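You operate a simulated robot arm through the tools that you are given. There is no shell and no other tool.

You are at the controls of a simulated robot arm. One attempt, no reset.

Task
Run the film carriage down, make it safe, then open the mast door.
Fine: hand mode, right down; safe means red button in and power off.
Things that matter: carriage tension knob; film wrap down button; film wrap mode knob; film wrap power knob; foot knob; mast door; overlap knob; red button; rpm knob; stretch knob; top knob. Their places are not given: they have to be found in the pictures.

The check looks at the end state, three seconds after you hand in, the way a careful person would. Anything else that was tipped, shoved, dropped, spilled or broken makes it a failure.

Robot
A 6-joint arm with a three-finger gripper, fixed in place. Base frame: the origin is at the foot of the arm, x ahead of it, y to its left, z up. Readings come in m, rad, newtons and seconds.
Its first joint turns from -2.897 to 2.897 rad. Payload 4.89 kg.
The TCP is the grasp point between the finger pads, 0.03 m short of the fingertips. In the tool frame z runs along the fingers and y along their closing line. The gripper opens to 0.164 m. The gripper's body begins 0.125 m behind the TCP.
Orientation is that of the tool frame in the base frame, as [roll, pitch, yaw] about the fixed x, y, z axes, in that order (R = Rz(yaw) Ry(pitch) Rx(roll)). With the fingers straight down and closing along the base's y, the tool's x points along the base's -x, its y along +y and its z along -z.

Tools
- The arm moves only by the tool jog_arm. Its argument "motion" is a list that holds one entry, the list of rows, each a list of 6 numbers: the shift along the base's x, y, z in m, then the turn, a rotation vector about the base's x, y, z in rad. In form: [[[tx, ty, tz, rx, ry, rz], ...]]. A call has 1 to 20 rows; each row shifts and turns the commanded pose from where the row before left it. "claw" is the gripper command, from -1 (fully open) to 1 (shut), values between in proportion, set as the call begins (left out, the last holds). Rows are played at 5 a second. More than 0.05 m and 0.15 rad between two rows, or a gripper value outside its range, and nothing of the call is played. A pose out of reach is approached as far as the arm can. The call stops where the force on the tool passes 60 N (or 10 N more than at its start, if that is more) or the arm is blocked; 0.2 s more then pass. Each finger travels about 0.108 m/s and halts on what it meets, pressing with about 24 N; the grip force reading is that of the motor and also rises with nothing between the fingers. The clock runs only during rows and for 0.2 s after the last one: add rows that do not move to give the fingers time. The reply holds the time, the measured pose of the TCP, the force on the tool along the base axes, the opening and the grip force, in the units named above and with some noise, with the torque about the TCP (base axes, N m) and any sound that the robot's microphone picked up.
- Cameras (640 x 400 px; columns grow to the right, rows downward): "scene" is fixed at [0.3993, -0.5, 1.5976]; the picture's right is [0.93, -0.37, 0.00], its down [-0.18, -0.46, -0.87] and it looks along [0.32, 0.81, -0.50] (base axes); focal length 343 px, centre (320, 200). "wrist" rides on the gripper at [0.076, -0.002, -0.152] in the tool frame; the picture's right is [0.02, 1.00, 0.00], its down [-0.88, 0.02, -0.47] and it looks along [-0.47, 0.01, 0.88] (tool axes); focal length 247 px, centre (320, 200).
- capture(camera): a new picture of that camera. No time passes.
- slide_trunk(by): slides the trunk up (or, below 0, down) by that many m; the arm rides with it, the base frame stays. It gives what a move gives, with no picture.
- probe_pixels(camera, pixels): for up to 12 pixels [column, row] of the newest picture of that camera ("zoom" is the newest enlarged one), the place [x, y, z] in the base frame of the surface seen there, good to about 0.003 m. No time passes.
- enlarge(camera, box): a new picture of the part [left, top, right, bottom] of that camera's present view, enlarged. No time passes.
- job_done(): hands the job in; it is judged then, once.

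Open the gripper and draw the arm clear of the work before you hand the job in, unless the task says otherwise.

The tools are called after "Request:" as name(argument=value, ...) on one line, values as JSON. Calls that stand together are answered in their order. jog_arm: Moves the arm, as the interface text tells. Its arguments: {"type":"object","properties":{"motion":{"type":"array","items":{"type":"array","items":{"type":"array","items":{"type":"number"}}}},"claw":{"type":"number"}},"required":["motion"]} The other tools are called the same way: slide_trunk (by) slides the trunk up or down; capture (camera) takes a picture; probe_pixels (camera, pixels) gives the place of the surface under pixels of a picture; enlarge (camera, box) takes an enlarged picture of a part of a camera's view; job_done () hands the job in.

At the start:

```text
t: 0.0
tool_pos: [0.5981, 0.1173, 1.4035]
tcp_rot: [3.142, -0.001, 3.141]
force: [-0.3, 0.4, 1.0]
ft_torque: [-0.02, 0.0, 0.0]
grip_width: 0.1638
gripper_force: 0.1
trunk travel left (down, up): [-0.175, 0.215]
```

scene: 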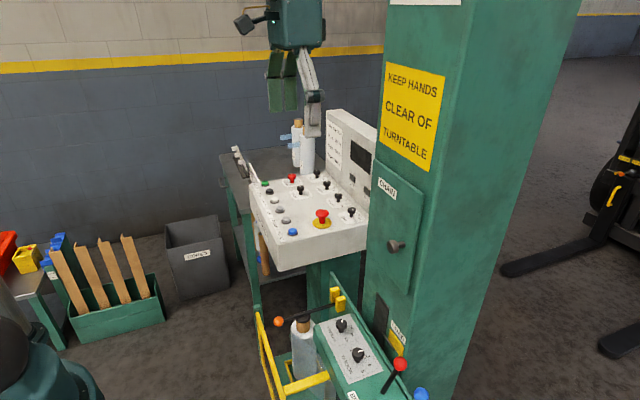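
wrist: 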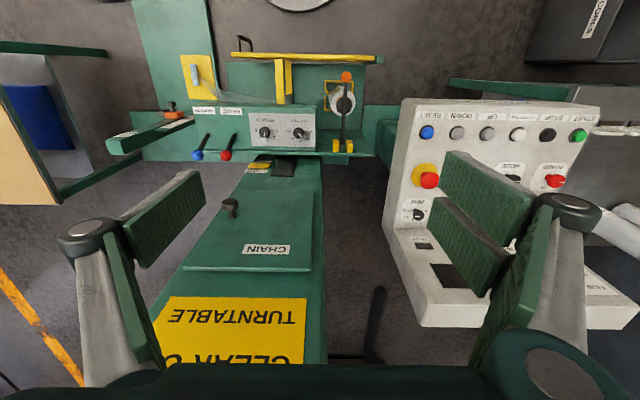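

I see a control console around scene pixels (310,200), a lower panel with two knobs (345,345) and a mast door with a knob at (395,246). I'll enlarge these to read the labels.

Request:
enlarge(camera="scene", box=[220, 100, 380, 280])

Request:
enlarge(camera="wrist", box=[390, 90, 640, 250])

Request:
enlarge(camera="scene", box=[240, 270, 440, 400])

Request:
enlarge(camera="wrist", box=[160, 50, 400, 280])

```text
2.22 times, centred on (300, 190) of scene
```

zoom: 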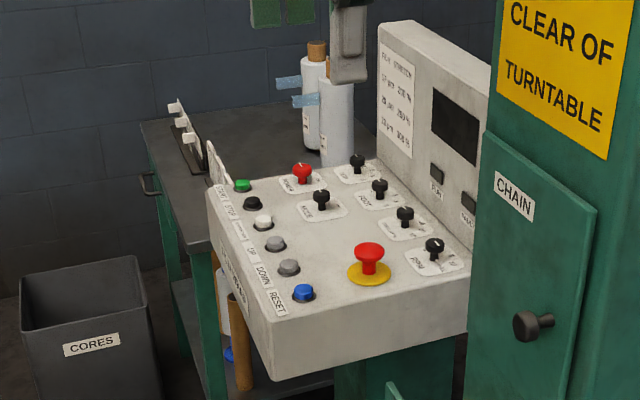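

```text
2.50 times, centred on (515, 170) of wrist
```

zoom: 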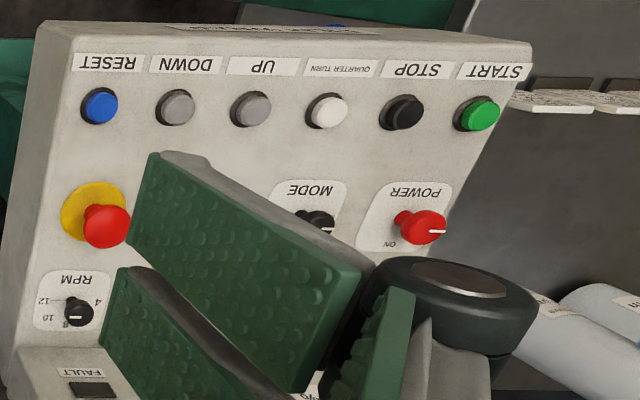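

```text
3.08 times, centred on (340, 335) of scene
```

zoom: 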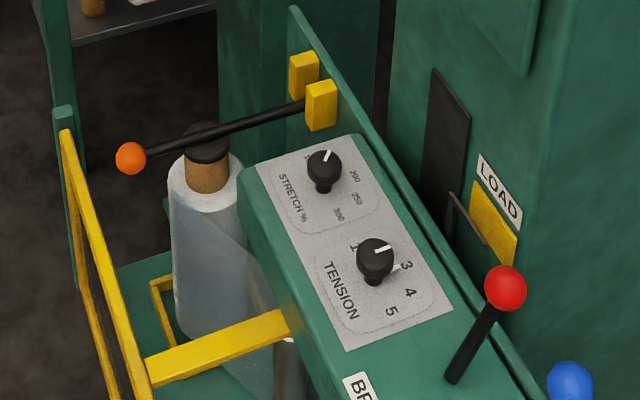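

```text
1.74 times, centred on (280, 165) of wrist
```

zoom: 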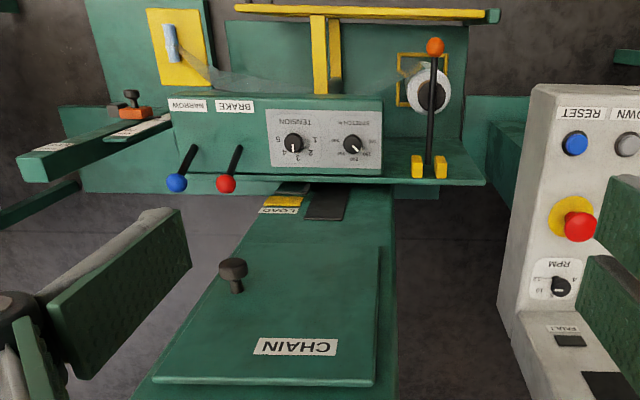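

The console has START/STOP/QUARTER TURN/UP/DOWN/RESET buttons, knobs and a red mushroom; the mast door "CHAIN" has a knob. I'll probe the main positions in the scene image.

Request:
probe_pixels(camera="scene", pixels=[[322, 213], [322, 223], [292, 177], [300, 188], [316, 174], [326, 184], [338, 197], [351, 211], [287, 219], [284, 209], [293, 231], [270, 240]])

Request:
probe_pixels(camera="wrist", pixels=[[426, 132], [456, 132], [487, 133], [518, 134], [547, 134], [578, 135], [430, 180], [418, 214], [513, 178], [556, 181], [404, 140], [410, 195]])

Request:
enlarge(camera="scene", box=[240, 160, 380, 250])

```text
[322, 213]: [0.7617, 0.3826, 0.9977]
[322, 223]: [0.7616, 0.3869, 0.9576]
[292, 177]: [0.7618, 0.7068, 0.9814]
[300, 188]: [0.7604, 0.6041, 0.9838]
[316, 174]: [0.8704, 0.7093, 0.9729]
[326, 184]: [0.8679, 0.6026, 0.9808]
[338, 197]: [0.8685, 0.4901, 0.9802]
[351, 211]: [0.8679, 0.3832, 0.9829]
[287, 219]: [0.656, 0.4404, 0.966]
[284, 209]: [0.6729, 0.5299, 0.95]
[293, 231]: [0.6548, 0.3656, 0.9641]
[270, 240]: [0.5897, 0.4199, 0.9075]
```

```text
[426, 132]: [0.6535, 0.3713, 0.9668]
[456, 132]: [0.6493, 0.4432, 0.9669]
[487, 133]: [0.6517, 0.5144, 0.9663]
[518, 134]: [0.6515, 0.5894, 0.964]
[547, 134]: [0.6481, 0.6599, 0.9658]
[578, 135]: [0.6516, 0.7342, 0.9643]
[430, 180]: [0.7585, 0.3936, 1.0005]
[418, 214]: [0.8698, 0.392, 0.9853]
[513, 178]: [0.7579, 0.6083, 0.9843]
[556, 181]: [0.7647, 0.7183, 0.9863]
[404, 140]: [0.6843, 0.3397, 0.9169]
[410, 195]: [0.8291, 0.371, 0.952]
```

```text
4.44 times, centred on (310, 205) of scene
```

zoom: 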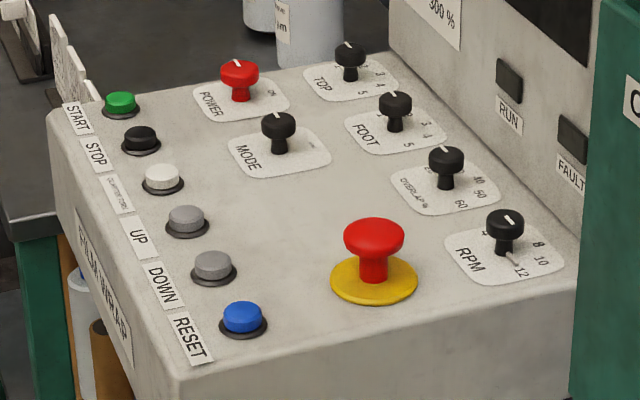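

Console top is about z=0.95, with the buttons at x≈0.652 and the knobs at x≈0.76/0.87. Next I probe the door and carriage, and move the wrist camera over the console for a better look.

Request:
probe_pixels(camera="scene", pixels=[[395, 246], [403, 246], [376, 170], [424, 205], [410, 291], [369, 265], [388, 220], [342, 325], [357, 354], [400, 363], [279, 321], [336, 297]])

Request:
jog_arm(motion=[[[0, 0.05, 0, 0, 0, 0], [0, 0.05, 0, 0, 0, 0], [0, 0.05, 0, 0, 0, 0], [0, 0.05, 0, 0, 0, 0], [0, 0.05, 0, 0, 0, 0], [0, 0.05, 0, 0, 0, 0], [0, 0.05, 0, 0, 0, 0], [0, 0.03, 0, 0, 0, 0]]], claw=-1)

```text
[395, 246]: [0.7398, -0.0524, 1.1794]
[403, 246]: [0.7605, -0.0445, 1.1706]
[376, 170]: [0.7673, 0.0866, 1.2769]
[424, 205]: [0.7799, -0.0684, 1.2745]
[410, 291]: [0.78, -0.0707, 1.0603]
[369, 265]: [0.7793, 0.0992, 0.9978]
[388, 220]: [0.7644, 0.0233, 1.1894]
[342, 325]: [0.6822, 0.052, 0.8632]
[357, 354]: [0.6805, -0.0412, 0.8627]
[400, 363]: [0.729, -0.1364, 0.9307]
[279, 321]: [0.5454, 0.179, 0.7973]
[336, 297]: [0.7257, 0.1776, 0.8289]
```

```text
t: 1.8
tool_pos: [0.5985, 0.4978, 1.4027]
tcp_rot: [-3.141, 0.0, 3.139]
force: [0.7, -0.8, 0.6]
ft_torque: [0.05, 0.04, -0.02]
grip_width: 0.164
gripper_force: 0.1
trunk travel left (down, up): [-0.175, 0.215]
```

The arm moved to y≈0.5. I take a new wrist picture of the console, and the scene.

Request:
capture(camera="wrist")

Request:
capture(camera="scene")

```text
taken
```

wrist: 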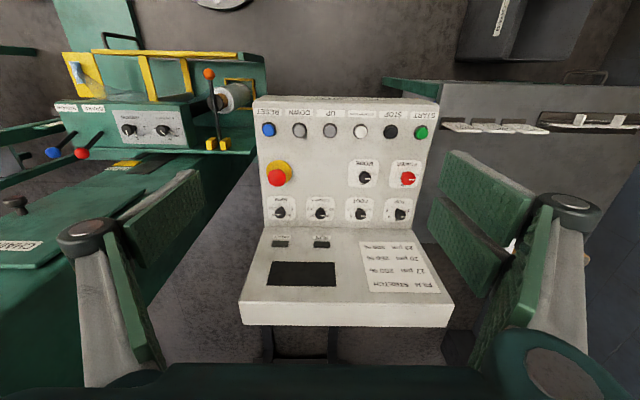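

```text
taken
```

scene: 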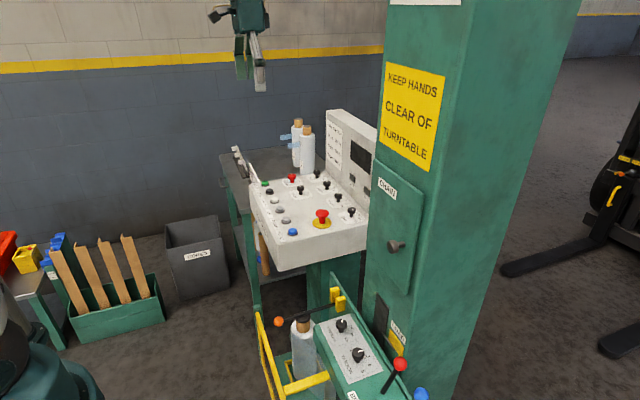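

The wrist view now shows the whole console, with the knobs at rows 175–215 and columns 280–410. I'll enlarge it.

Request:
enlarge(camera="wrist", box=[335, 145, 445, 230])

Request:
enlarge(camera="wrist", box=[245, 95, 445, 235])

Request:
enlarge(camera="wrist", box=[50, 40, 270, 190])

Request:
enlarge(camera="scene", box=[280, 165, 370, 225])

```text
4.71 times, centred on (390, 188) of wrist
```

zoom: 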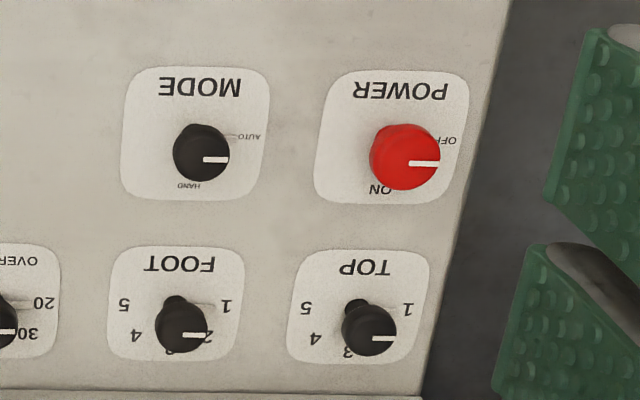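

```text
2.86 times, centred on (345, 165) of wrist
```

zoom: 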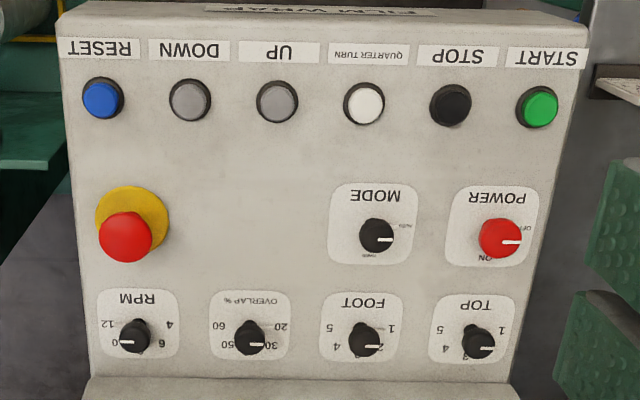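

```text
2.67 times, centred on (160, 115) of wrist
```

zoom: 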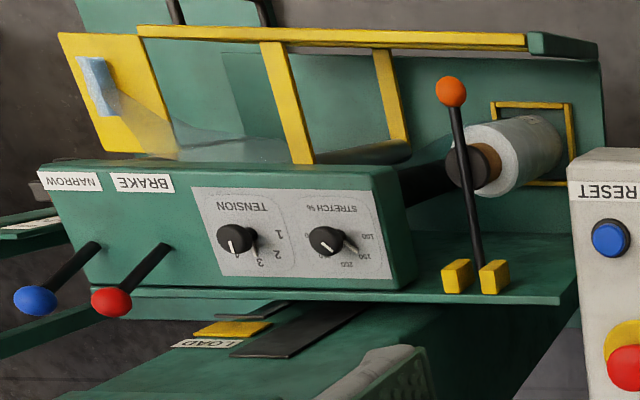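

```text
6.67 times, centred on (325, 195) of scene
```

zoom: 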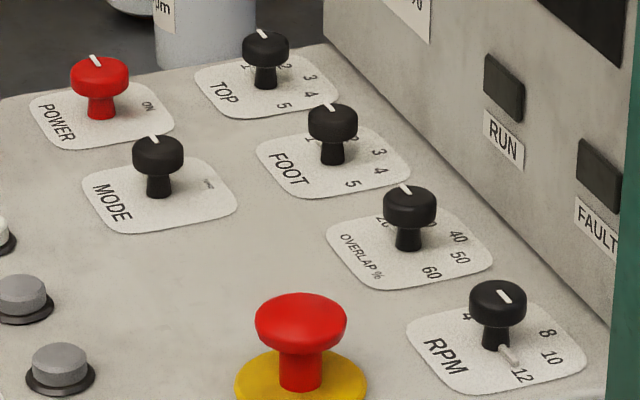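

From the wrist view, POWER's mark points to OFF (+y side) and MODE's mark to AUTO; ON and HAND both lie at +x. The carriage therefore needs POWER on first. I'll enlarge MODE/POWER again to probe their exact centres.

Request:
enlarge(camera="wrist", box=[335, 145, 445, 230])

Request:
probe_pixels(camera="zoom", pixels=[[175, 153], [202, 153], [228, 153], [202, 128], [202, 178], [372, 158], [405, 158], [438, 158], [405, 128], [405, 188], [150, 100], [440, 110]])

Request:
probe_pixels(camera="wrist", pixels=[[276, 178], [268, 178], [284, 178], [276, 170], [276, 187], [300, 130], [294, 130], [306, 130], [280, 243], [300, 270], [300, 310], [245, 305]])

```text
4.71 times, centred on (390, 188) of wrist
```

zoom: 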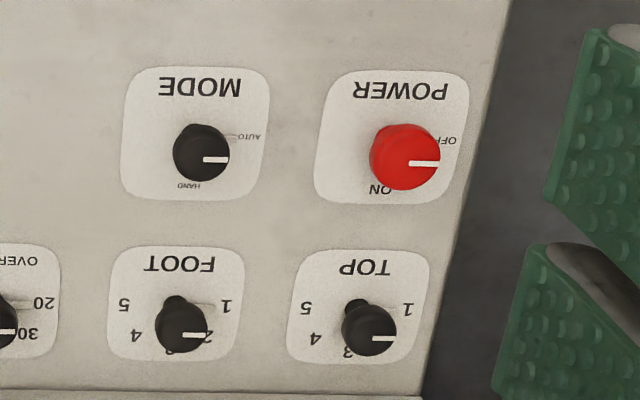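

```text
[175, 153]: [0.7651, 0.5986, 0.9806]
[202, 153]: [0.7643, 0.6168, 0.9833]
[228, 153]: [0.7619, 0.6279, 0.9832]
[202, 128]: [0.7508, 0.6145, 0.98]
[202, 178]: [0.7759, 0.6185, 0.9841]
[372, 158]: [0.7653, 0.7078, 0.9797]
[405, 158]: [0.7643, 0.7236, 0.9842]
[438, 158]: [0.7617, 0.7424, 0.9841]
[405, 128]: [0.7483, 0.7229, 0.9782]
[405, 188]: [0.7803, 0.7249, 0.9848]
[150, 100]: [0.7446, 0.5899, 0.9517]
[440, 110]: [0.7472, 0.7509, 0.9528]
```

```text
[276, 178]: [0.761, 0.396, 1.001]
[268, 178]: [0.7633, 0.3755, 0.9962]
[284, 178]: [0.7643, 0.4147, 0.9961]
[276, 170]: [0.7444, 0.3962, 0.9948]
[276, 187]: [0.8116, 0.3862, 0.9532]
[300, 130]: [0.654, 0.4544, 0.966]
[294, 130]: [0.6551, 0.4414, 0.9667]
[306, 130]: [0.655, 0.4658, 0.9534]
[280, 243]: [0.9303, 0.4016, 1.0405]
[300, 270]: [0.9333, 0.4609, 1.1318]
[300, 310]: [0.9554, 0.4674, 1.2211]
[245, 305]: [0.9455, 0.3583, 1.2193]
```

MODE is at about (0.763, 0.614), top 0.984; POWER at (0.764, 0.724), top 0.985; DOWN at (0.654, 0.450); the red mushroom at (0.761, 0.396). I'll narrow the gripper and move above MODE at z≈1.12 to check the reach.

Request:
jog_arm(motion=[[[0.0206, 0.0145, -0.035, 0, 0, 0], [0.0206, 0.0145, -0.035, 0, 0, 0], [0.0206, 0.0145, -0.035, 0, 0, 0], [0.0206, 0.0145, -0.035, 0, 0, 0], [0.0206, 0.0145, -0.035, 0, 0, 0], [0.0206, 0.0145, -0.035, 0, 0, 0], [0.0206, 0.0145, -0.035, 0, 0, 0], [0.0206, 0.0145, -0.035, 0, 0, 0], [0, 0, 0, 0, 0, 0]]], claw=0.15)

```text
t: 3.8
tool_pos: [0.766, 0.6123, 1.1245]
tcp_rot: [-3.14, 0.0, -3.141]
force: [0.9, 0.5, -0.2]
ft_torque: [-0.1, 0.12, 0.0]
grip_width: 0.0698
gripper_force: 0.0
trunk travel left (down, up): [-0.175, 0.215]
```

MODE is reachable with the tool down (pose 0.766, 0.612, 1.1245). I turn the tool +45° about z so the −90° turn runs from +45° to −45°, and descend partway.

Request:
jog_arm(motion=[[[0, 0, 0, 0, 0, 0.131], [0, 0, 0, 0, 0, 0.131], [0, 0, 0, 0, 0, 0.131], [0, 0, 0, 0, 0, 0.131], [0, 0, 0, 0, 0, 0.131], [0, 0, 0, 0, 0, 0.131], [-0.002, 0.002, -0.03, 0, 0, 0], [0, 0, -0.03, 0, 0, 0], [0, 0, 0, 0, 0, 0]]])

Request:
capture(camera="wrist")

Request:
capture(camera="scene")

```text
t: 5.8
tool_pos: [0.7622, 0.6174, 1.0621]
tcp_rot: [-3.141, -0.001, -2.355]
force: [0.6, -0.3, 0.3]
ft_torque: [-0.02, 0.07, 0.04]
grip_width: 0.0697
gripper_force: 0.0
trunk travel left (down, up): [-0.175, 0.215]
```

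```text
taken
```

wrist: 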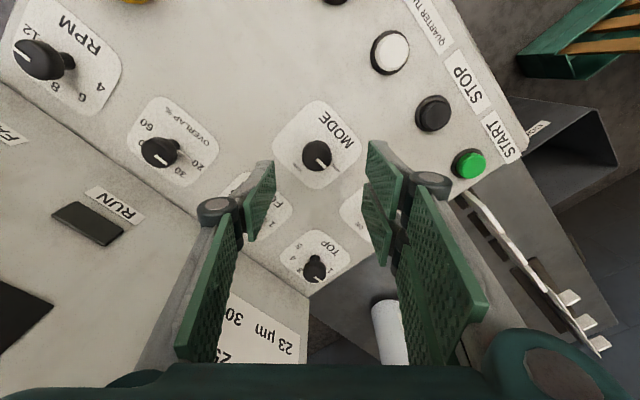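

```text
taken
```

scene: 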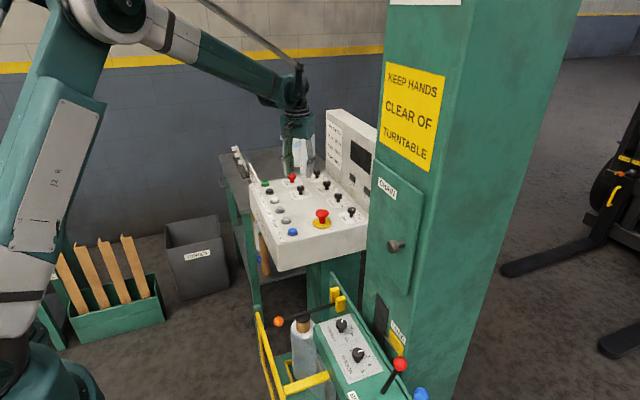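

The MODE knob sits at (317,155), right under the tool axis. I descend to z≈0.992 so the pads cover the cap, still open.

Request:
jog_arm(motion=[[[0, 0, -0.02, 0, 0, 0], [0, -0.002, -0.02, 0, 0, 0], [0, 0, -0.015, 0, 0, 0], [0, 0, -0.014, 0, 0, 0], [0, 0, 0, 0, 0, 0]]])

Request:
capture(camera="wrist")

```text
t: 7.0
tool_pos: [0.7611, 0.613, 0.9953]
tcp_rot: [-3.142, 0.0, -2.356]
force: [0.1, 0.1, -0.2]
ft_torque: [-0.03, 0.03, -0.03]
grip_width: 0.0697
gripper_force: 0.1
trunk travel left (down, up): [-0.175, 0.215]
```

```text
taken
```

wrist: 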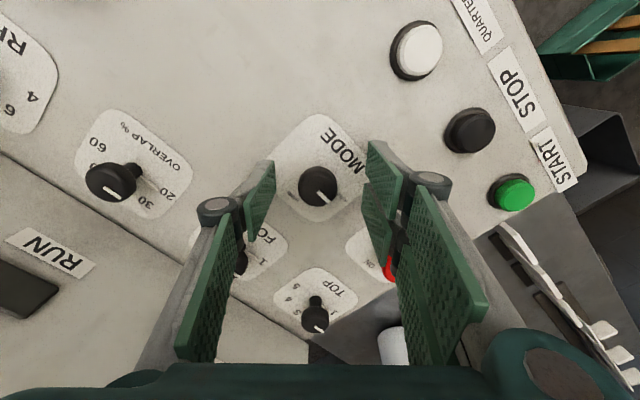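

The knob (318,187) lies a few mm beyond the axis, so I nudge outward and down slightly, then close on it.

Request:
jog_arm(motion=[[[0.0025, 0.0025, -0.004, 0, 0, 0], [0, 0, 0, 0, 0, 0]]])

Request:
jog_arm(motion=[[[0, 0, 0, 0, 0, 0], [0, 0, 0, 0, 0, 0], [0, 0, 0, 0, 0, 0], [0, 0, 0, 0, 0, 0]]], claw=1)

```text
t: 7.6
tool_pos: [0.7641, 0.6156, 0.9903]
tcp_rot: [-3.141, -0.001, -2.357]
force: [-0.5, -0.7, -0.4]
ft_torque: [0.03, -0.02, -0.02]
grip_width: 0.0698
gripper_force: 0.1
trunk travel left (down, up): [-0.175, 0.215]
```

```text
t: 8.6
tool_pos: [0.765, 0.6138, 0.9901]
tcp_rot: [-3.14, 0.001, -2.356]
force: [12.1, -11.7, -2.7]
ft_torque: [-0.24, -0.32, 0.03]
grip_width: 0.028
gripper_force: 45.0
trunk travel left (down, up): [-0.175, 0.215]
```

Gripped (width 0.028) with a ~17 N lateral bias, so I'm slightly off-centre. I shift toward (+x,−y) to relieve it.

Request:
jog_arm(motion=[[[0.001, -0.001, 0, 0, 0, 0], [0, 0, 0, 0, 0, 0]]])

```text
t: 9.2
tool_pos: [0.7654, 0.6145, 0.9906]
tcp_rot: [3.141, 0.0, -2.358]
force: [6.0, -13.1, -5.0]
ft_torque: [-0.25, -0.07, 0.0]
grip_width: 0.0281
gripper_force: 45.2
trunk travel left (down, up): [-0.175, 0.215]
```

Force is tolerable. I start turning clockwise a little and watch the torque.

Request:
jog_arm(motion=[[[0.0005, -0.0015, 0, 0, 0, -0.1], [0, 0, 0, 0, 0, -0.1], [0, 0, 0, 0, 0, -0.1], [0, 0, 0, 0, 0, 0]]])

Request:
capture(camera="wrist")

Request:
enlarge(camera="scene", box=[270, 145, 370, 215])

```text
t: 10.2
tool_pos: [0.7642, 0.6142, 0.991]
tcp_rot: [3.141, 0.0, -2.657]
force: [7.8, 18.9, 14.3]
ft_torque: [0.47, -0.1, 0.01]
grip_width: 0.028
gripper_force: 44.9
trunk travel left (down, up): [-0.175, 0.215]
```

```text
taken
```

wrist: 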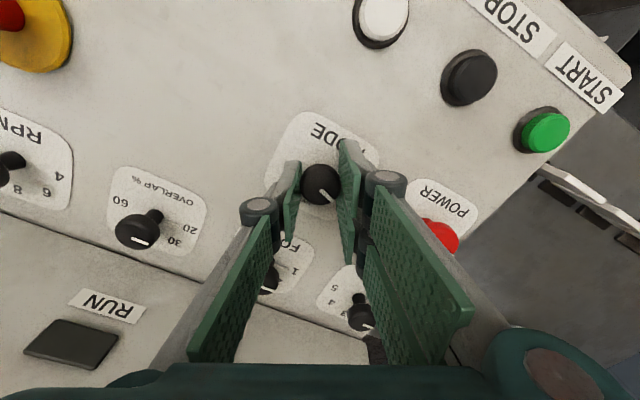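

```text
5.71 times, centred on (320, 180) of scene
```

zoom: 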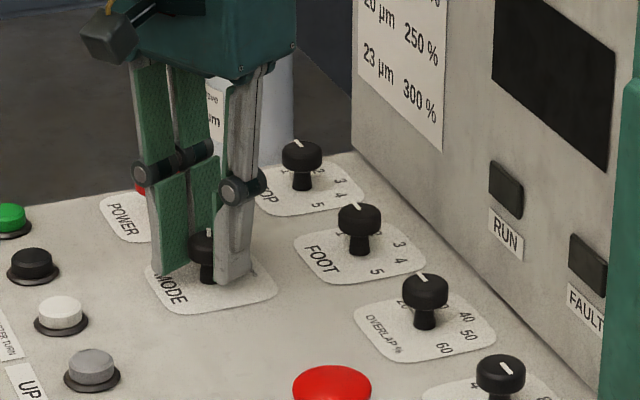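

The knob's mark keeps its orientation relative to the gripper (mark still down-right at (332,200)), so it's turning with it. I continue.

Request:
jog_arm(motion=[[[0, 0.001, 0, 0, 0, -0.1], [0, 0, 0, 0, 0, -0.1], [0, 0, 0, 0, 0, -0.1], [0, 0, 0, 0, 0, -0.1], [0, 0, 0, 0, 0, -0.1], [0, 0, 0, 0, 0, 0]]])

Request:
capture(camera="wrist")

```text
t: 11.6
tool_pos: [0.7647, 0.6144, 0.9898]
tcp_rot: [3.141, 0.0, 3.125]
force: [5.3, 12.6, 19.7]
ft_torque: [0.22, -0.02, 0.01]
grip_width: 0.028
gripper_force: 45.6
trunk travel left (down, up): [-0.175, 0.215]
```

```text
taken
```

wrist: 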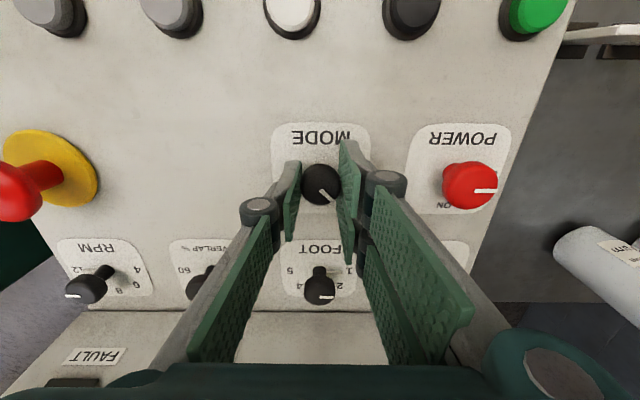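

The mark is now midway between AUTO and HAND. I continue about 0.78 rad to HAND.

Request:
jog_arm(motion=[[[0, -0.0005, -0.001, 0, 0, -0.1], [0, 0, 0, 0, 0, -0.1], [0, 0, 0, 0, 0, -0.1], [0, 0, 0, 0, 0, -0.1], [0, 0, 0, 0, 0, -0.1], [0, 0, 0, 0, 0, -0.1], [0, 0, 0, 0, 0, -0.1], [0, 0, 0, 0, 0, -0.08], [0, 0, 0, 0, 0, 0]]])

Request:
capture(camera="wrist")

```text
t: 13.6
tool_pos: [0.7653, 0.6144, 0.9908]
tcp_rot: [-3.141, -0.001, 2.347]
force: [12.0, 24.1, 36.5]
ft_torque: [0.49, -0.28, 0.29]
grip_width: 0.0279
gripper_force: 44.8
trunk travel left (down, up): [-0.175, 0.215]
```

```text
taken
```

wrist: 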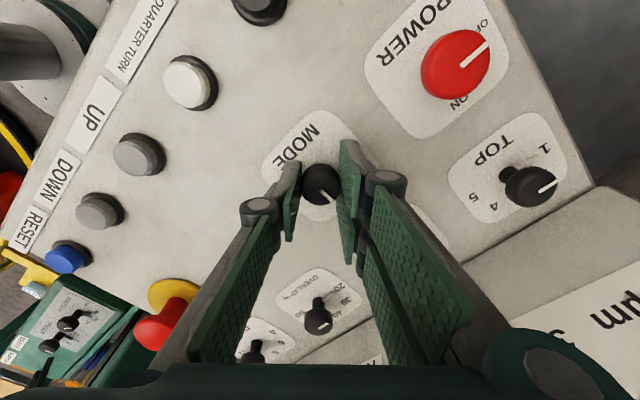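

The mark points to HAND and the torque is rising, so the stop is reached. I release and look.

Request:
jog_arm(motion=[[[0, 0, 0, 0, 0, 0], [0, 0, 0, 0, 0, 0], [0, 0, 0, 0, 0, 0]]], claw=0.15)

Request:
jog_arm(motion=[[[0, 0, 0.03, 0, 0, 0], [0, 0, 0.03, 0, 0, 0], [0, 0, 0.03, 0, 0, 0], [0, 0, 0, 0, 0, 0]]])

Request:
capture(camera="wrist")

Request:
enlarge(camera="scene", box=[270, 145, 370, 215])

```text
t: 14.4
tool_pos: [0.7658, 0.6147, 0.9886]
tcp_rot: [-3.141, 0.0, 2.346]
force: [-0.5, 0.1, 0.1]
ft_torque: [0.01, 0.01, -0.02]
grip_width: 0.0698
gripper_force: 0.1
trunk travel left (down, up): [-0.175, 0.215]
```

```text
t: 15.4
tool_pos: [0.764, 0.6139, 1.0791]
tcp_rot: [-3.142, -0.001, 2.347]
force: [-0.6, -1.6, 1.1]
ft_torque: [0.07, -0.05, -0.02]
grip_width: 0.0695
gripper_force: 0.1
trunk travel left (down, up): [-0.175, 0.215]
```

```text
taken
```

wrist: 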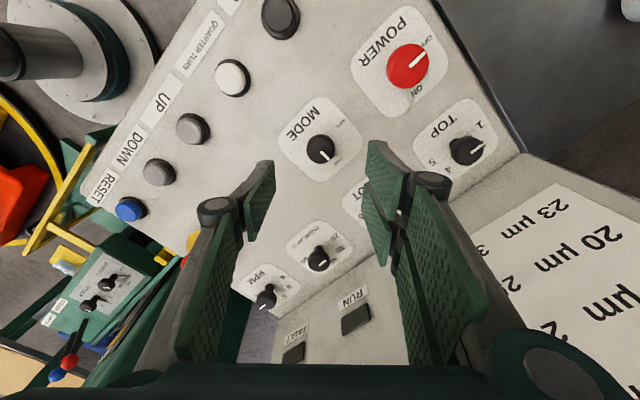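

```text
5.71 times, centred on (320, 180) of scene
```

zoom: 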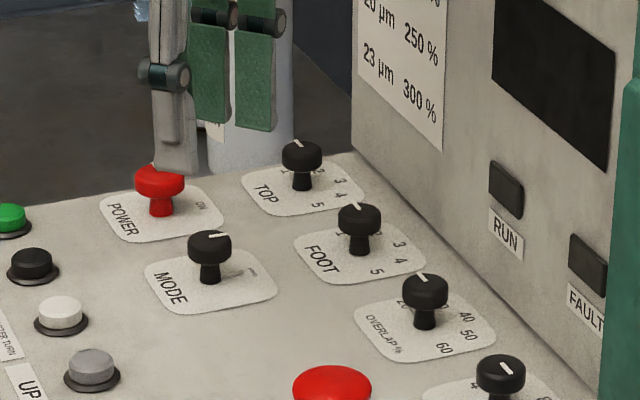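

MODE now points to HAND (+x). I raise a bit, rotate back to +45° and move above POWER (0.764, 0.724) to test reach with the tool vertical.

Request:
jog_arm(motion=[[[0, 0, 0.01, 0, 0, 0.131], [0, 0, 0.01, 0, 0, 0.131], [0, 0, 0, 0, 0, 0.131], [0, 0, 0, 0, 0, 0.131], [0, 0, 0, 0, 0, 0.131], [0, 0, 0, 0, 0, 0.131], [0, 0.02, 0, 0, 0, 0.131], [0, 0.02, 0, 0, 0, 0.131], [0, 0.02, 0, 0, 0, 0.131], [0, 0.02, 0, 0, 0, 0.131], [0, 0.015, 0, 0, 0, 0.131], [0, 0.015, 0, 0, 0, 0.131], [0, 0, 0, 0, 0, 0]]])

Request:
capture(camera="wrist")

```text
t: 18.2
tool_pos: [0.7648, 0.7254, 1.0994]
tcp_rot: [-3.141, 0.001, -2.36]
force: [-0.7, 0.0, -0.6]
ft_torque: [0.02, -0.02, 0.0]
grip_width: 0.0695
gripper_force: 0.0
trunk travel left (down, up): [-0.175, 0.215]
```

```text
taken
```

wrist: 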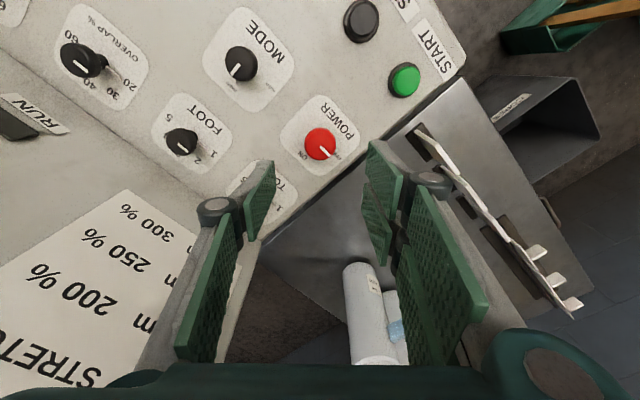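

Reach is fine, and POWER sits at (320,143) on the axis. I descend to z≈0.991.

Request:
jog_arm(motion=[[[0, 0, -0.03, 0, 0, 0], [0, 0, -0.03, 0, 0, 0], [0, 0, -0.03, 0, 0, 0], [0, 0, -0.015, 0, 0, 0], [0, 0, 0, 0, 0, 0]]])

Request:
capture(camera="wrist")

```text
t: 19.4
tool_pos: [0.7651, 0.7244, 0.9955]
tcp_rot: [3.142, 0.001, -2.363]
force: [0.0, -0.1, 0.7]
ft_torque: [-0.05, 0.02, 0.0]
grip_width: 0.0695
gripper_force: 0.0
trunk travel left (down, up): [-0.175, 0.215]
```

```text
taken
```

wrist: 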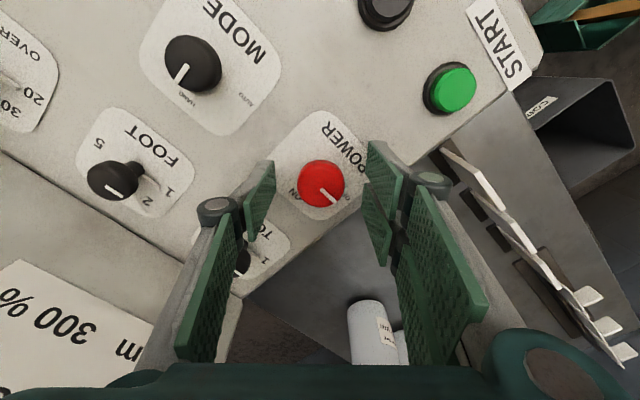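

POWER is at (321,184), well-centred between the fingers. I lower 3 mm and close on it.

Request:
jog_arm(motion=[[[0.001, 0.0005, -0.003, 0, 0, 0], [0, 0, 0, 0, 0, 0], [0, 0, 0, 0, 0, 0], [0, 0, 0, 0, 0, 0], [0, 0, 0, 0, 0, 0]]], claw=1)

Request:
jog_arm(motion=[[[0, 0, 0, 0, 0, -0.1], [0, 0, 0, 0, 0, -0.1], [0, 0, 0, 0, 0, -0.1], [0, 0, 0, 0, 0, -0.1], [0, 0, 0, 0, 0, 0]]])

Request:
capture(camera="wrist")

```text
t: 20.6
tool_pos: [0.7653, 0.7248, 0.9935]
tcp_rot: [3.141, 0.002, -2.36]
force: [-5.3, 15.8, 21.3]
ft_torque: [0.32, 0.26, -0.02]
grip_width: 0.0342
gripper_force: 45.2
trunk travel left (down, up): [-0.175, 0.215]
```

```text
t: 21.8
tool_pos: [0.7652, 0.7242, 0.9922]
tcp_rot: [-3.141, 0.003, -2.761]
force: [-10.4, 6.6, 29.4]
ft_torque: [0.06, 0.36, 0.01]
grip_width: 0.0342
gripper_force: 44.9
trunk travel left (down, up): [-0.175, 0.215]
```

```text
taken
```

wrist: 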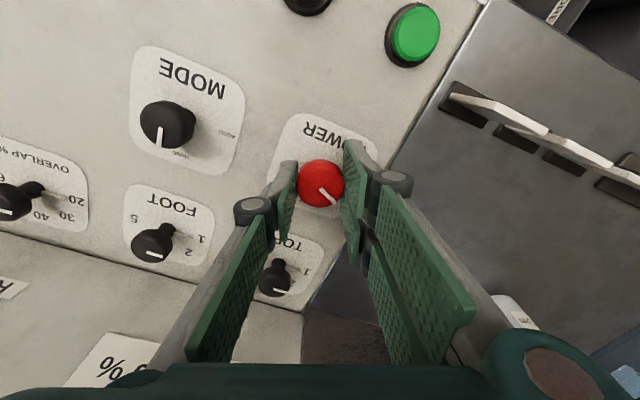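

It turns along with the gripper. I continue to the ON position (about 1.17 rad more), easing up 1 mm.

Request:
jog_arm(motion=[[[0, 0, 0.001, 0, 0, -0.1], [0, 0, 0, 0, 0, -0.1], [0, 0, 0, 0, 0, -0.1], [0, 0, 0, 0, 0, -0.1], [0, 0, 0, 0, 0, -0.1], [0, 0, 0, 0, 0, -0.1], [0, 0, 0, 0, 0, -0.1], [0, 0, 0, 0, 0, -0.1], [0, 0, 0, 0, 0, -0.1], [0, 0, 0, 0, 0, -0.1], [0, 0, 0, 0, 0, -0.1], [0, 0, 0, 0, 0, -0.08], [0, 0, 0, 0, 0, 0]]])

Request:
capture(camera="wrist")

```text
t: 24.6
tool_pos: [0.7651, 0.7241, 0.9927]
tcp_rot: [3.141, -0.001, 2.339]
force: [-32.9, -9.2, -15.1]
ft_torque: [-0.04, 0.57, 0.3]
grip_width: 0.0343
gripper_force: 45.1
trunk travel left (down, up): [-0.175, 0.215]
```

```text
taken
```

wrist: 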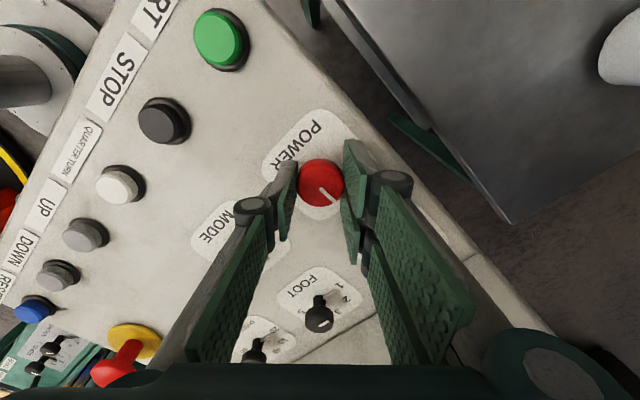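

The POWER mark now points to +x (ON), with torque at the stop. I release, lift, and check.

Request:
jog_arm(motion=[[[0, 0, 0, 0, 0, 0], [0, 0, 0, 0, 0, 0], [0, 0, 0, 0, 0, 0]]], claw=0.15)

Request:
jog_arm(motion=[[[0, 0, 0.03, 0, 0, 0], [0, 0, 0.03, 0, 0, 0], [0, 0, 0.03, 0, 0, 0], [0, 0, 0, 0, 0, 0]]])

Request:
capture(camera="wrist")

Request:
capture(camera="scene")

Request:
enlarge(camera="scene", box=[240, 130, 400, 250])

```text
t: 25.4
tool_pos: [0.7665, 0.7231, 0.9924]
tcp_rot: [3.141, -0.001, 2.34]
force: [0.1, -0.2, 0.0]
ft_torque: [-0.04, -0.02, 0.0]
grip_width: 0.0699
gripper_force: 0.1
trunk travel left (down, up): [-0.175, 0.215]
```

```text
t: 26.4
tool_pos: [0.7666, 0.7227, 1.0844]
tcp_rot: [-3.141, 0.0, 2.34]
force: [-0.2, -0.2, 1.1]
ft_torque: [0.04, -0.07, 0.07]
grip_width: 0.0697
gripper_force: 0.1
trunk travel left (down, up): [-0.175, 0.215]
```

```text
taken
```

wrist: 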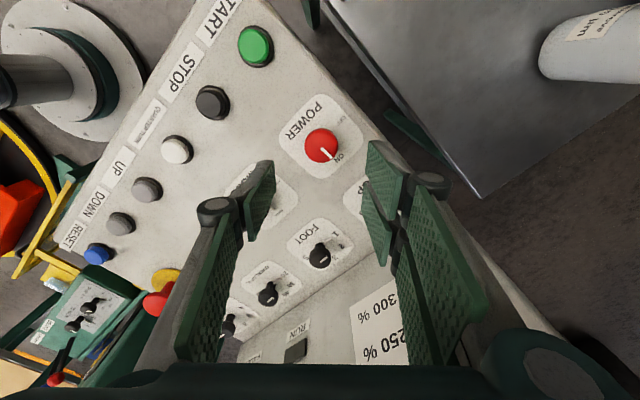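

```text
taken
```

scene: 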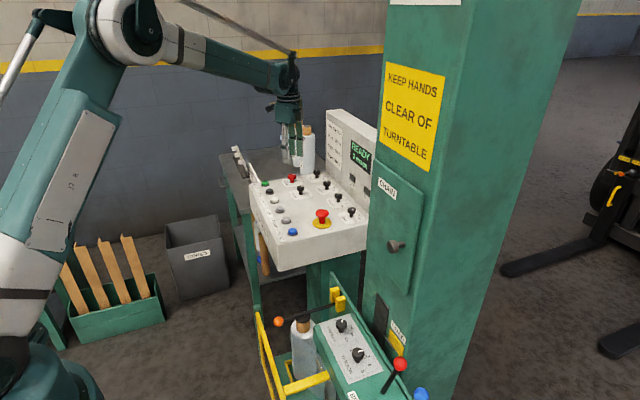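

```text
3.33 times, centred on (320, 190) of scene
```

zoom: 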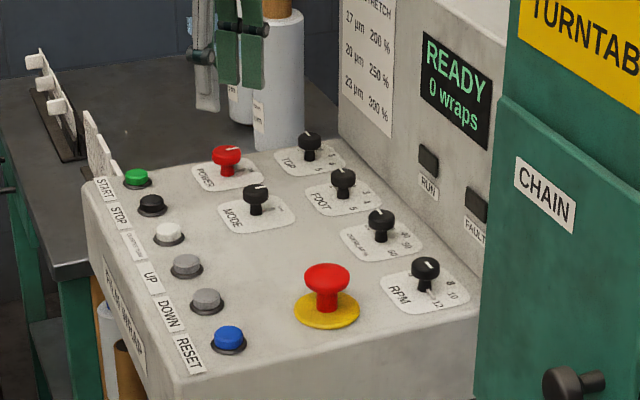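

The screen shows READY, 0 wraps. I close the gripper, go back to neutral yaw and move above the DOWN button (0.654, 0.450).

Request:
jog_arm(motion=[[[-0.0141, -0.0341, 0, 0, 0, 0.1], [-0.0141, -0.0341, 0, 0, 0, 0.1], [-0.0141, -0.0341, 0, 0, 0, 0.1], [-0.0141, -0.0341, 0, 0, 0, 0.1], [-0.0141, -0.0341, 0, 0, 0, 0.1], [-0.0141, -0.0341, 0, 0, 0, 0.1], [-0.0141, -0.0341, 0, 0, 0, 0.1], [-0.0141, -0.0341, -0.02, 0, 0, 0.1], [0, 0, 0, 0, 0, 0]]], claw=1)

Request:
capture(camera="wrist")

```text
t: 28.4
tool_pos: [0.6513, 0.4515, 1.0632]
tcp_rot: [-3.14, 0.0, -3.141]
force: [-0.5, -0.6, 0.0]
ft_torque: [0.07, -0.06, -0.03]
grip_width: 0.0
gripper_force: 23.8
trunk travel left (down, up): [-0.175, 0.215]
```

```text
taken
```

wrist: 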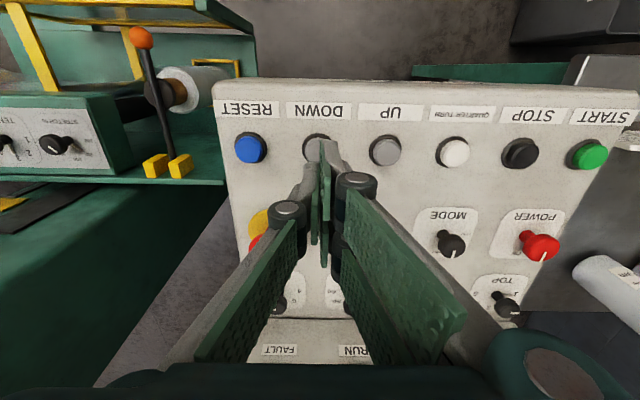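

The fingertips hover over DOWN at (317,147). I descend to just touch, then press a few mm.

Request:
jog_arm(motion=[[[0.001, -0.001, -0.03, 0, 0, 0], [0, 0, -0.03, 0, 0, 0], [0, 0, -0.004, 0, 0, 0], [0, 0, -0.003, 0, 0, 0], [0, 0, 0, 0, 0, 0]]])

Request:
capture(camera="scene")

Request:
enlarge(camera="scene", box=[240, 130, 400, 250])

```text
t: 29.6
tool_pos: [0.6549, 0.452, 0.9951]
tcp_rot: [3.141, -0.001, 3.14]
force: [-0.5, -0.1, 0.5]
ft_torque: [0.01, 0.0, 0.02]
grip_width: 0.0
gripper_force: 23.7
trunk travel left (down, up): [-0.175, 0.215]
```

```text
taken
```

scene: 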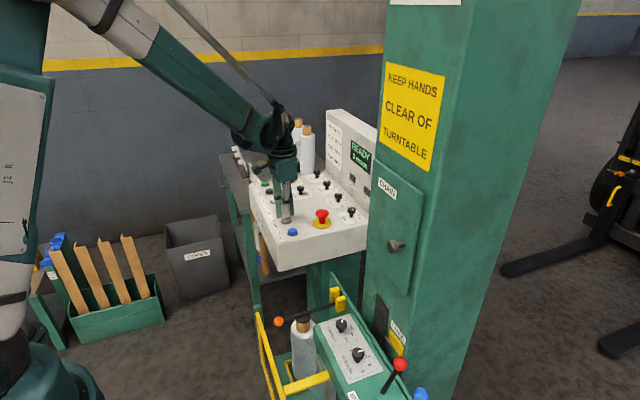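

```text
3.33 times, centred on (320, 190) of scene
```

zoom: 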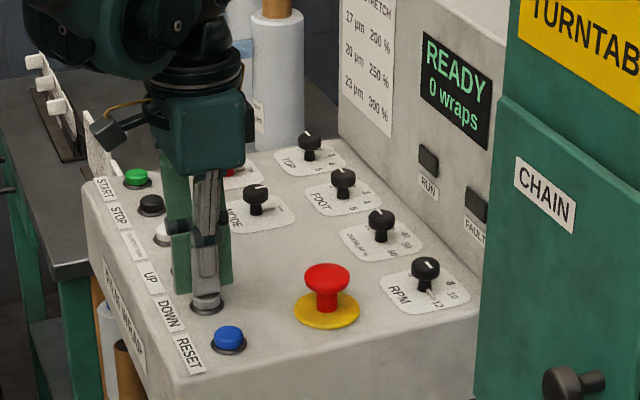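

No contact force yet at z=0.995. I press 2 mm at a time and watch force and sound.

Request:
jog_arm(motion=[[[0, 0, -0.002, 0, 0, 0], [0, 0, -0.002, 0, 0, 0], [0, 0, 0, 0, 0, 0]]])

Request:
enlarge(camera="scene", box=[240, 130, 400, 250])

```text
t: 30.4
tool_pos: [0.6546, 0.4509, 0.9917]
tcp_rot: [3.141, 0.002, 3.138]
force: [-0.2, 0.7, 1.0]
ft_torque: [0.01, -0.02, 0.01]
grip_width: 0.0061
gripper_force: 44.9
trunk travel left (down, up): [-0.175, 0.215]
```

```text
3.33 times, centred on (320, 190) of scene
```

zoom: 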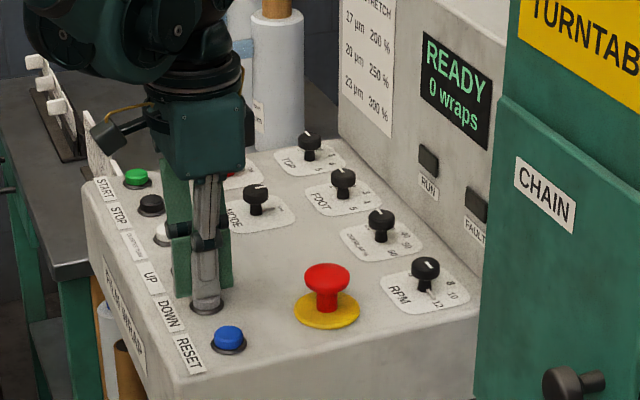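

The fingers spread 6 mm, so the button is wedging between the tips. I'll press further carefully and see.

Request:
jog_arm(motion=[[[0, 0, -0.002, 0, 0, 0], [0, 0, 0, 0, 0, 0]]])

Request:
enlarge(camera="scene", box=[260, 200, 310, 240])

Request:
capture(camera="wrist")

```text
t: 31.0
tool_pos: [0.6541, 0.4514, 0.9895]
tcp_rot: [3.141, 0.0, 3.14]
force: [0.7, 1.3, 1.4]
ft_torque: [0.02, 0.0, -0.01]
grip_width: 0.0063
gripper_force: 45.2
trunk travel left (down, up): [-0.175, 0.215]
```

```text
10.00 times, centred on (285, 220) of scene
```

zoom: 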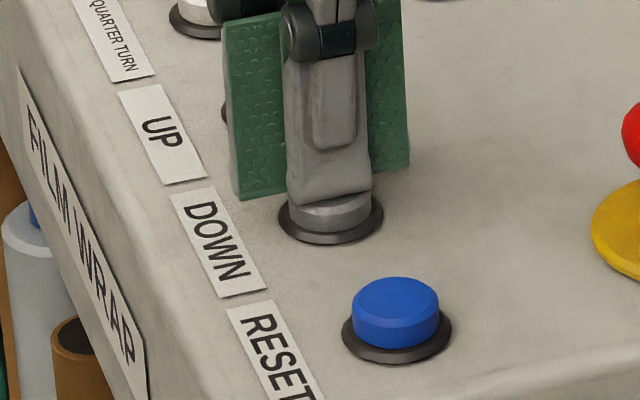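

```text
taken
```

wrist: 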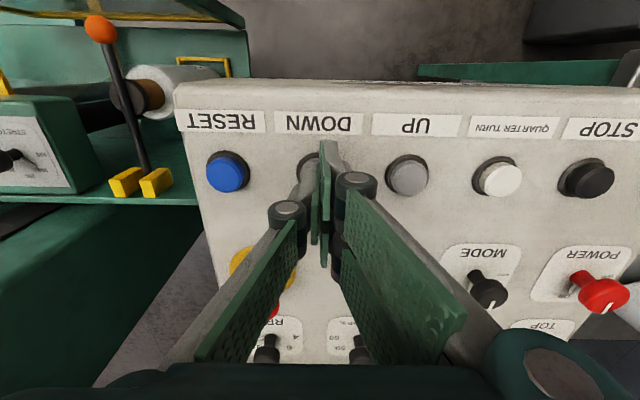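

The zoom shows the DOWN cap pressed lower than the blue RESET cap. I hold for a second and check whether the carriage moves.

Request:
jog_arm(motion=[[[0, 0, 0, 0, 0, 0], [0, 0, 0, 0, 0, 0], [0, 0, 0, 0, 0, 0], [0, 0, 0, 0, 0, 0], [0, 0, 0, 0, 0, 0]]])

Request:
capture(camera="scene")

Request:
enlarge(camera="scene", box=[240, 270, 440, 400])

```text
t: 32.2
tool_pos: [0.6535, 0.4515, 0.9894]
tcp_rot: [3.141, 0.002, 3.138]
force: [0.1, -0.7, 1.0]
ft_torque: [0.0, -0.03, -0.01]
grip_width: 0.0057
gripper_force: 45.2
trunk travel left (down, up): [-0.175, 0.215]
```

```text
taken
```

scene: 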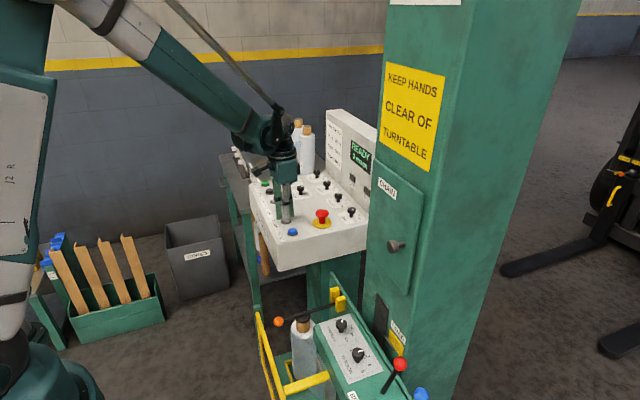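

```text
3.08 times, centred on (340, 335) of scene
```

zoom: 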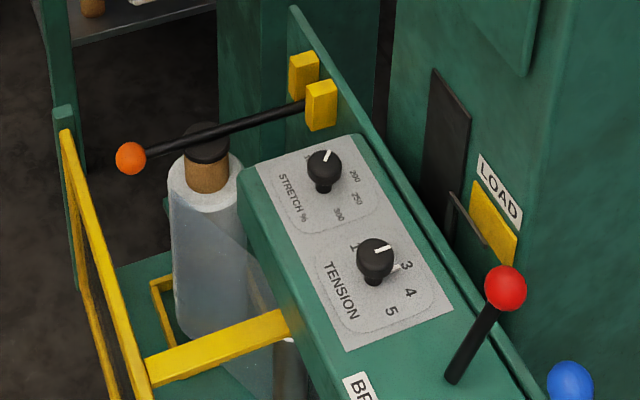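

The carriage hasn't moved, and the force is only ~1 N, so the button isn't fully pressed. I press deeper in 2 mm steps.

Request:
jog_arm(motion=[[[0, 0, -0.002, 0, 0, 0], [0, 0, 0, 0, 0, 0], [0, 0, 0, 0, 0, 0]]])

Request:
enlarge(camera="scene", box=[260, 200, 310, 240])

Request:
enlarge(camera="scene", box=[240, 270, 440, 400])

```text
t: 33.0
tool_pos: [0.6559, 0.4509, 0.9878]
tcp_rot: [3.141, 0.001, 3.14]
force: [-1.2, 0.2, 2.2]
ft_torque: [0.04, 0.03, -0.02]
grip_width: 0.0058
gripper_force: 45.7
trunk travel left (down, up): [-0.175, 0.215]
heard: click
```

```text
10.00 times, centred on (285, 220) of scene
```

zoom: 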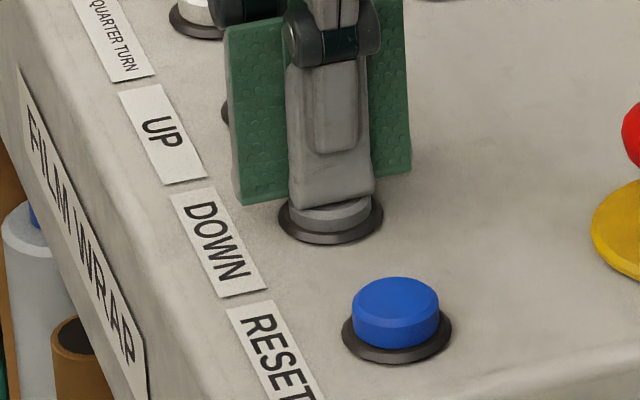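

```text
3.08 times, centred on (340, 335) of scene
```

zoom: 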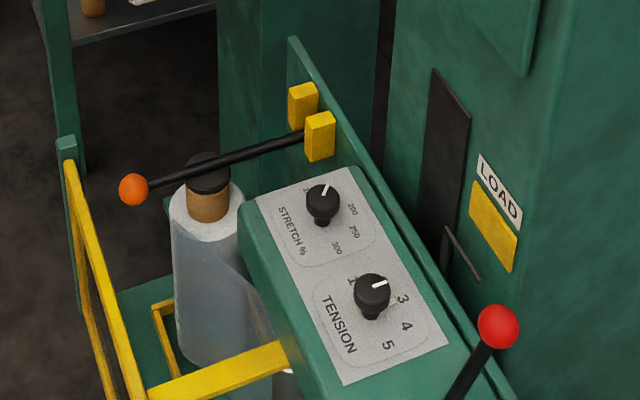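

A click was heard and the carriage is moving down. I keep holding DOWN.

Request:
jog_arm(motion=[[[0, 0, 0, 0, 0, 0], [0, 0, 0, 0, 0, 0], [0, 0, 0, 0, 0, 0], [0, 0, 0, 0, 0, 0], [0, 0, 0, 0, 0, 0], [0, 0, 0, 0, 0, 0], [0, 0, 0, 0, 0, 0], [0, 0, 0, 0, 0, 0], [0, 0, 0, 0, 0, 0], [0, 0, 0, 0, 0, 0]]])

Request:
capture(camera="scene")

```text
t: 35.2
tool_pos: [0.6552, 0.4506, 0.9872]
tcp_rot: [-3.14, 0.0, 3.14]
force: [-0.1, 0.2, 1.3]
ft_torque: [0.0, -0.01, -0.01]
grip_width: 0.0061
gripper_force: 45.3
trunk travel left (down, up): [-0.175, 0.215]
```

```text
taken
```

scene: 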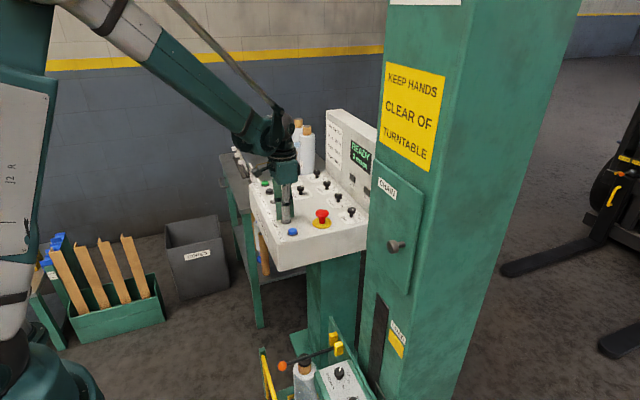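

The carriage moved down considerably (orange knob now at (283,367)). I keep holding.

Request:
jog_arm(motion=[[[0, 0, 0, 0, 0, 0], [0, 0, 0, 0, 0, 0], [0, 0, 0, 0, 0, 0], [0, 0, 0, 0, 0, 0], [0, 0, 0, 0, 0, 0], [0, 0, 0, 0, 0, 0], [0, 0, 0, 0, 0, 0], [0, 0, 0, 0, 0, 0], [0, 0, 0, 0, 0, 0], [0, 0, 0, 0, 0, 0]]])

Request:
capture(camera="scene")

Request:
enlarge(camera="scene", box=[340, 130, 400, 180])

Request:
capture(camera="wrist")

```text
t: 37.4
tool_pos: [0.6549, 0.4501, 0.987]
tcp_rot: [3.141, -0.001, 3.14]
force: [0.1, -0.1, 1.3]
ft_torque: [0.01, -0.02, 0.0]
grip_width: 0.0058
gripper_force: 44.5
trunk travel left (down, up): [-0.175, 0.215]
```

```text
taken
```

scene: 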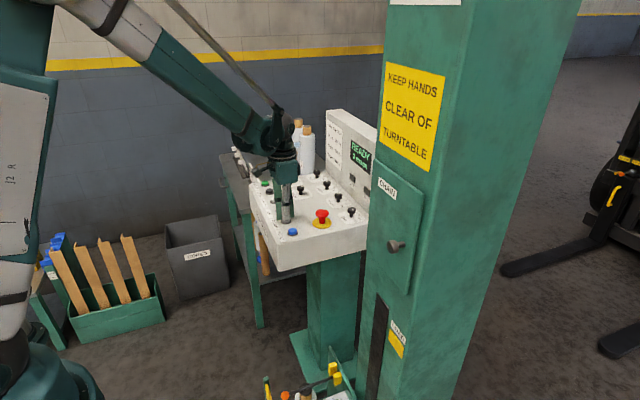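

```text
8.00 times, centred on (370, 155) of scene
```

zoom: 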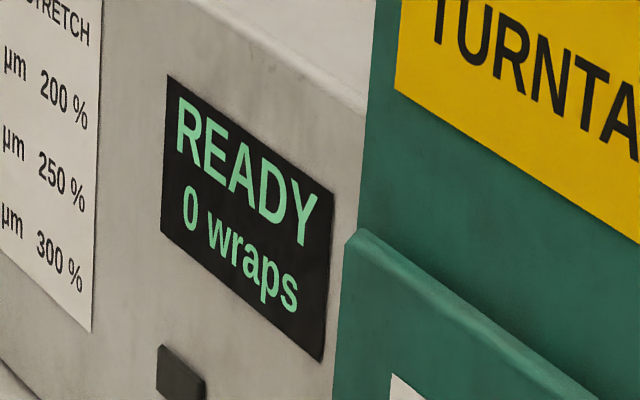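

```text
taken
```

wrist: 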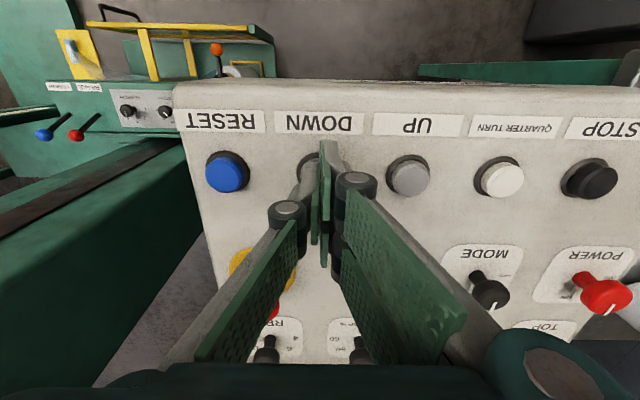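

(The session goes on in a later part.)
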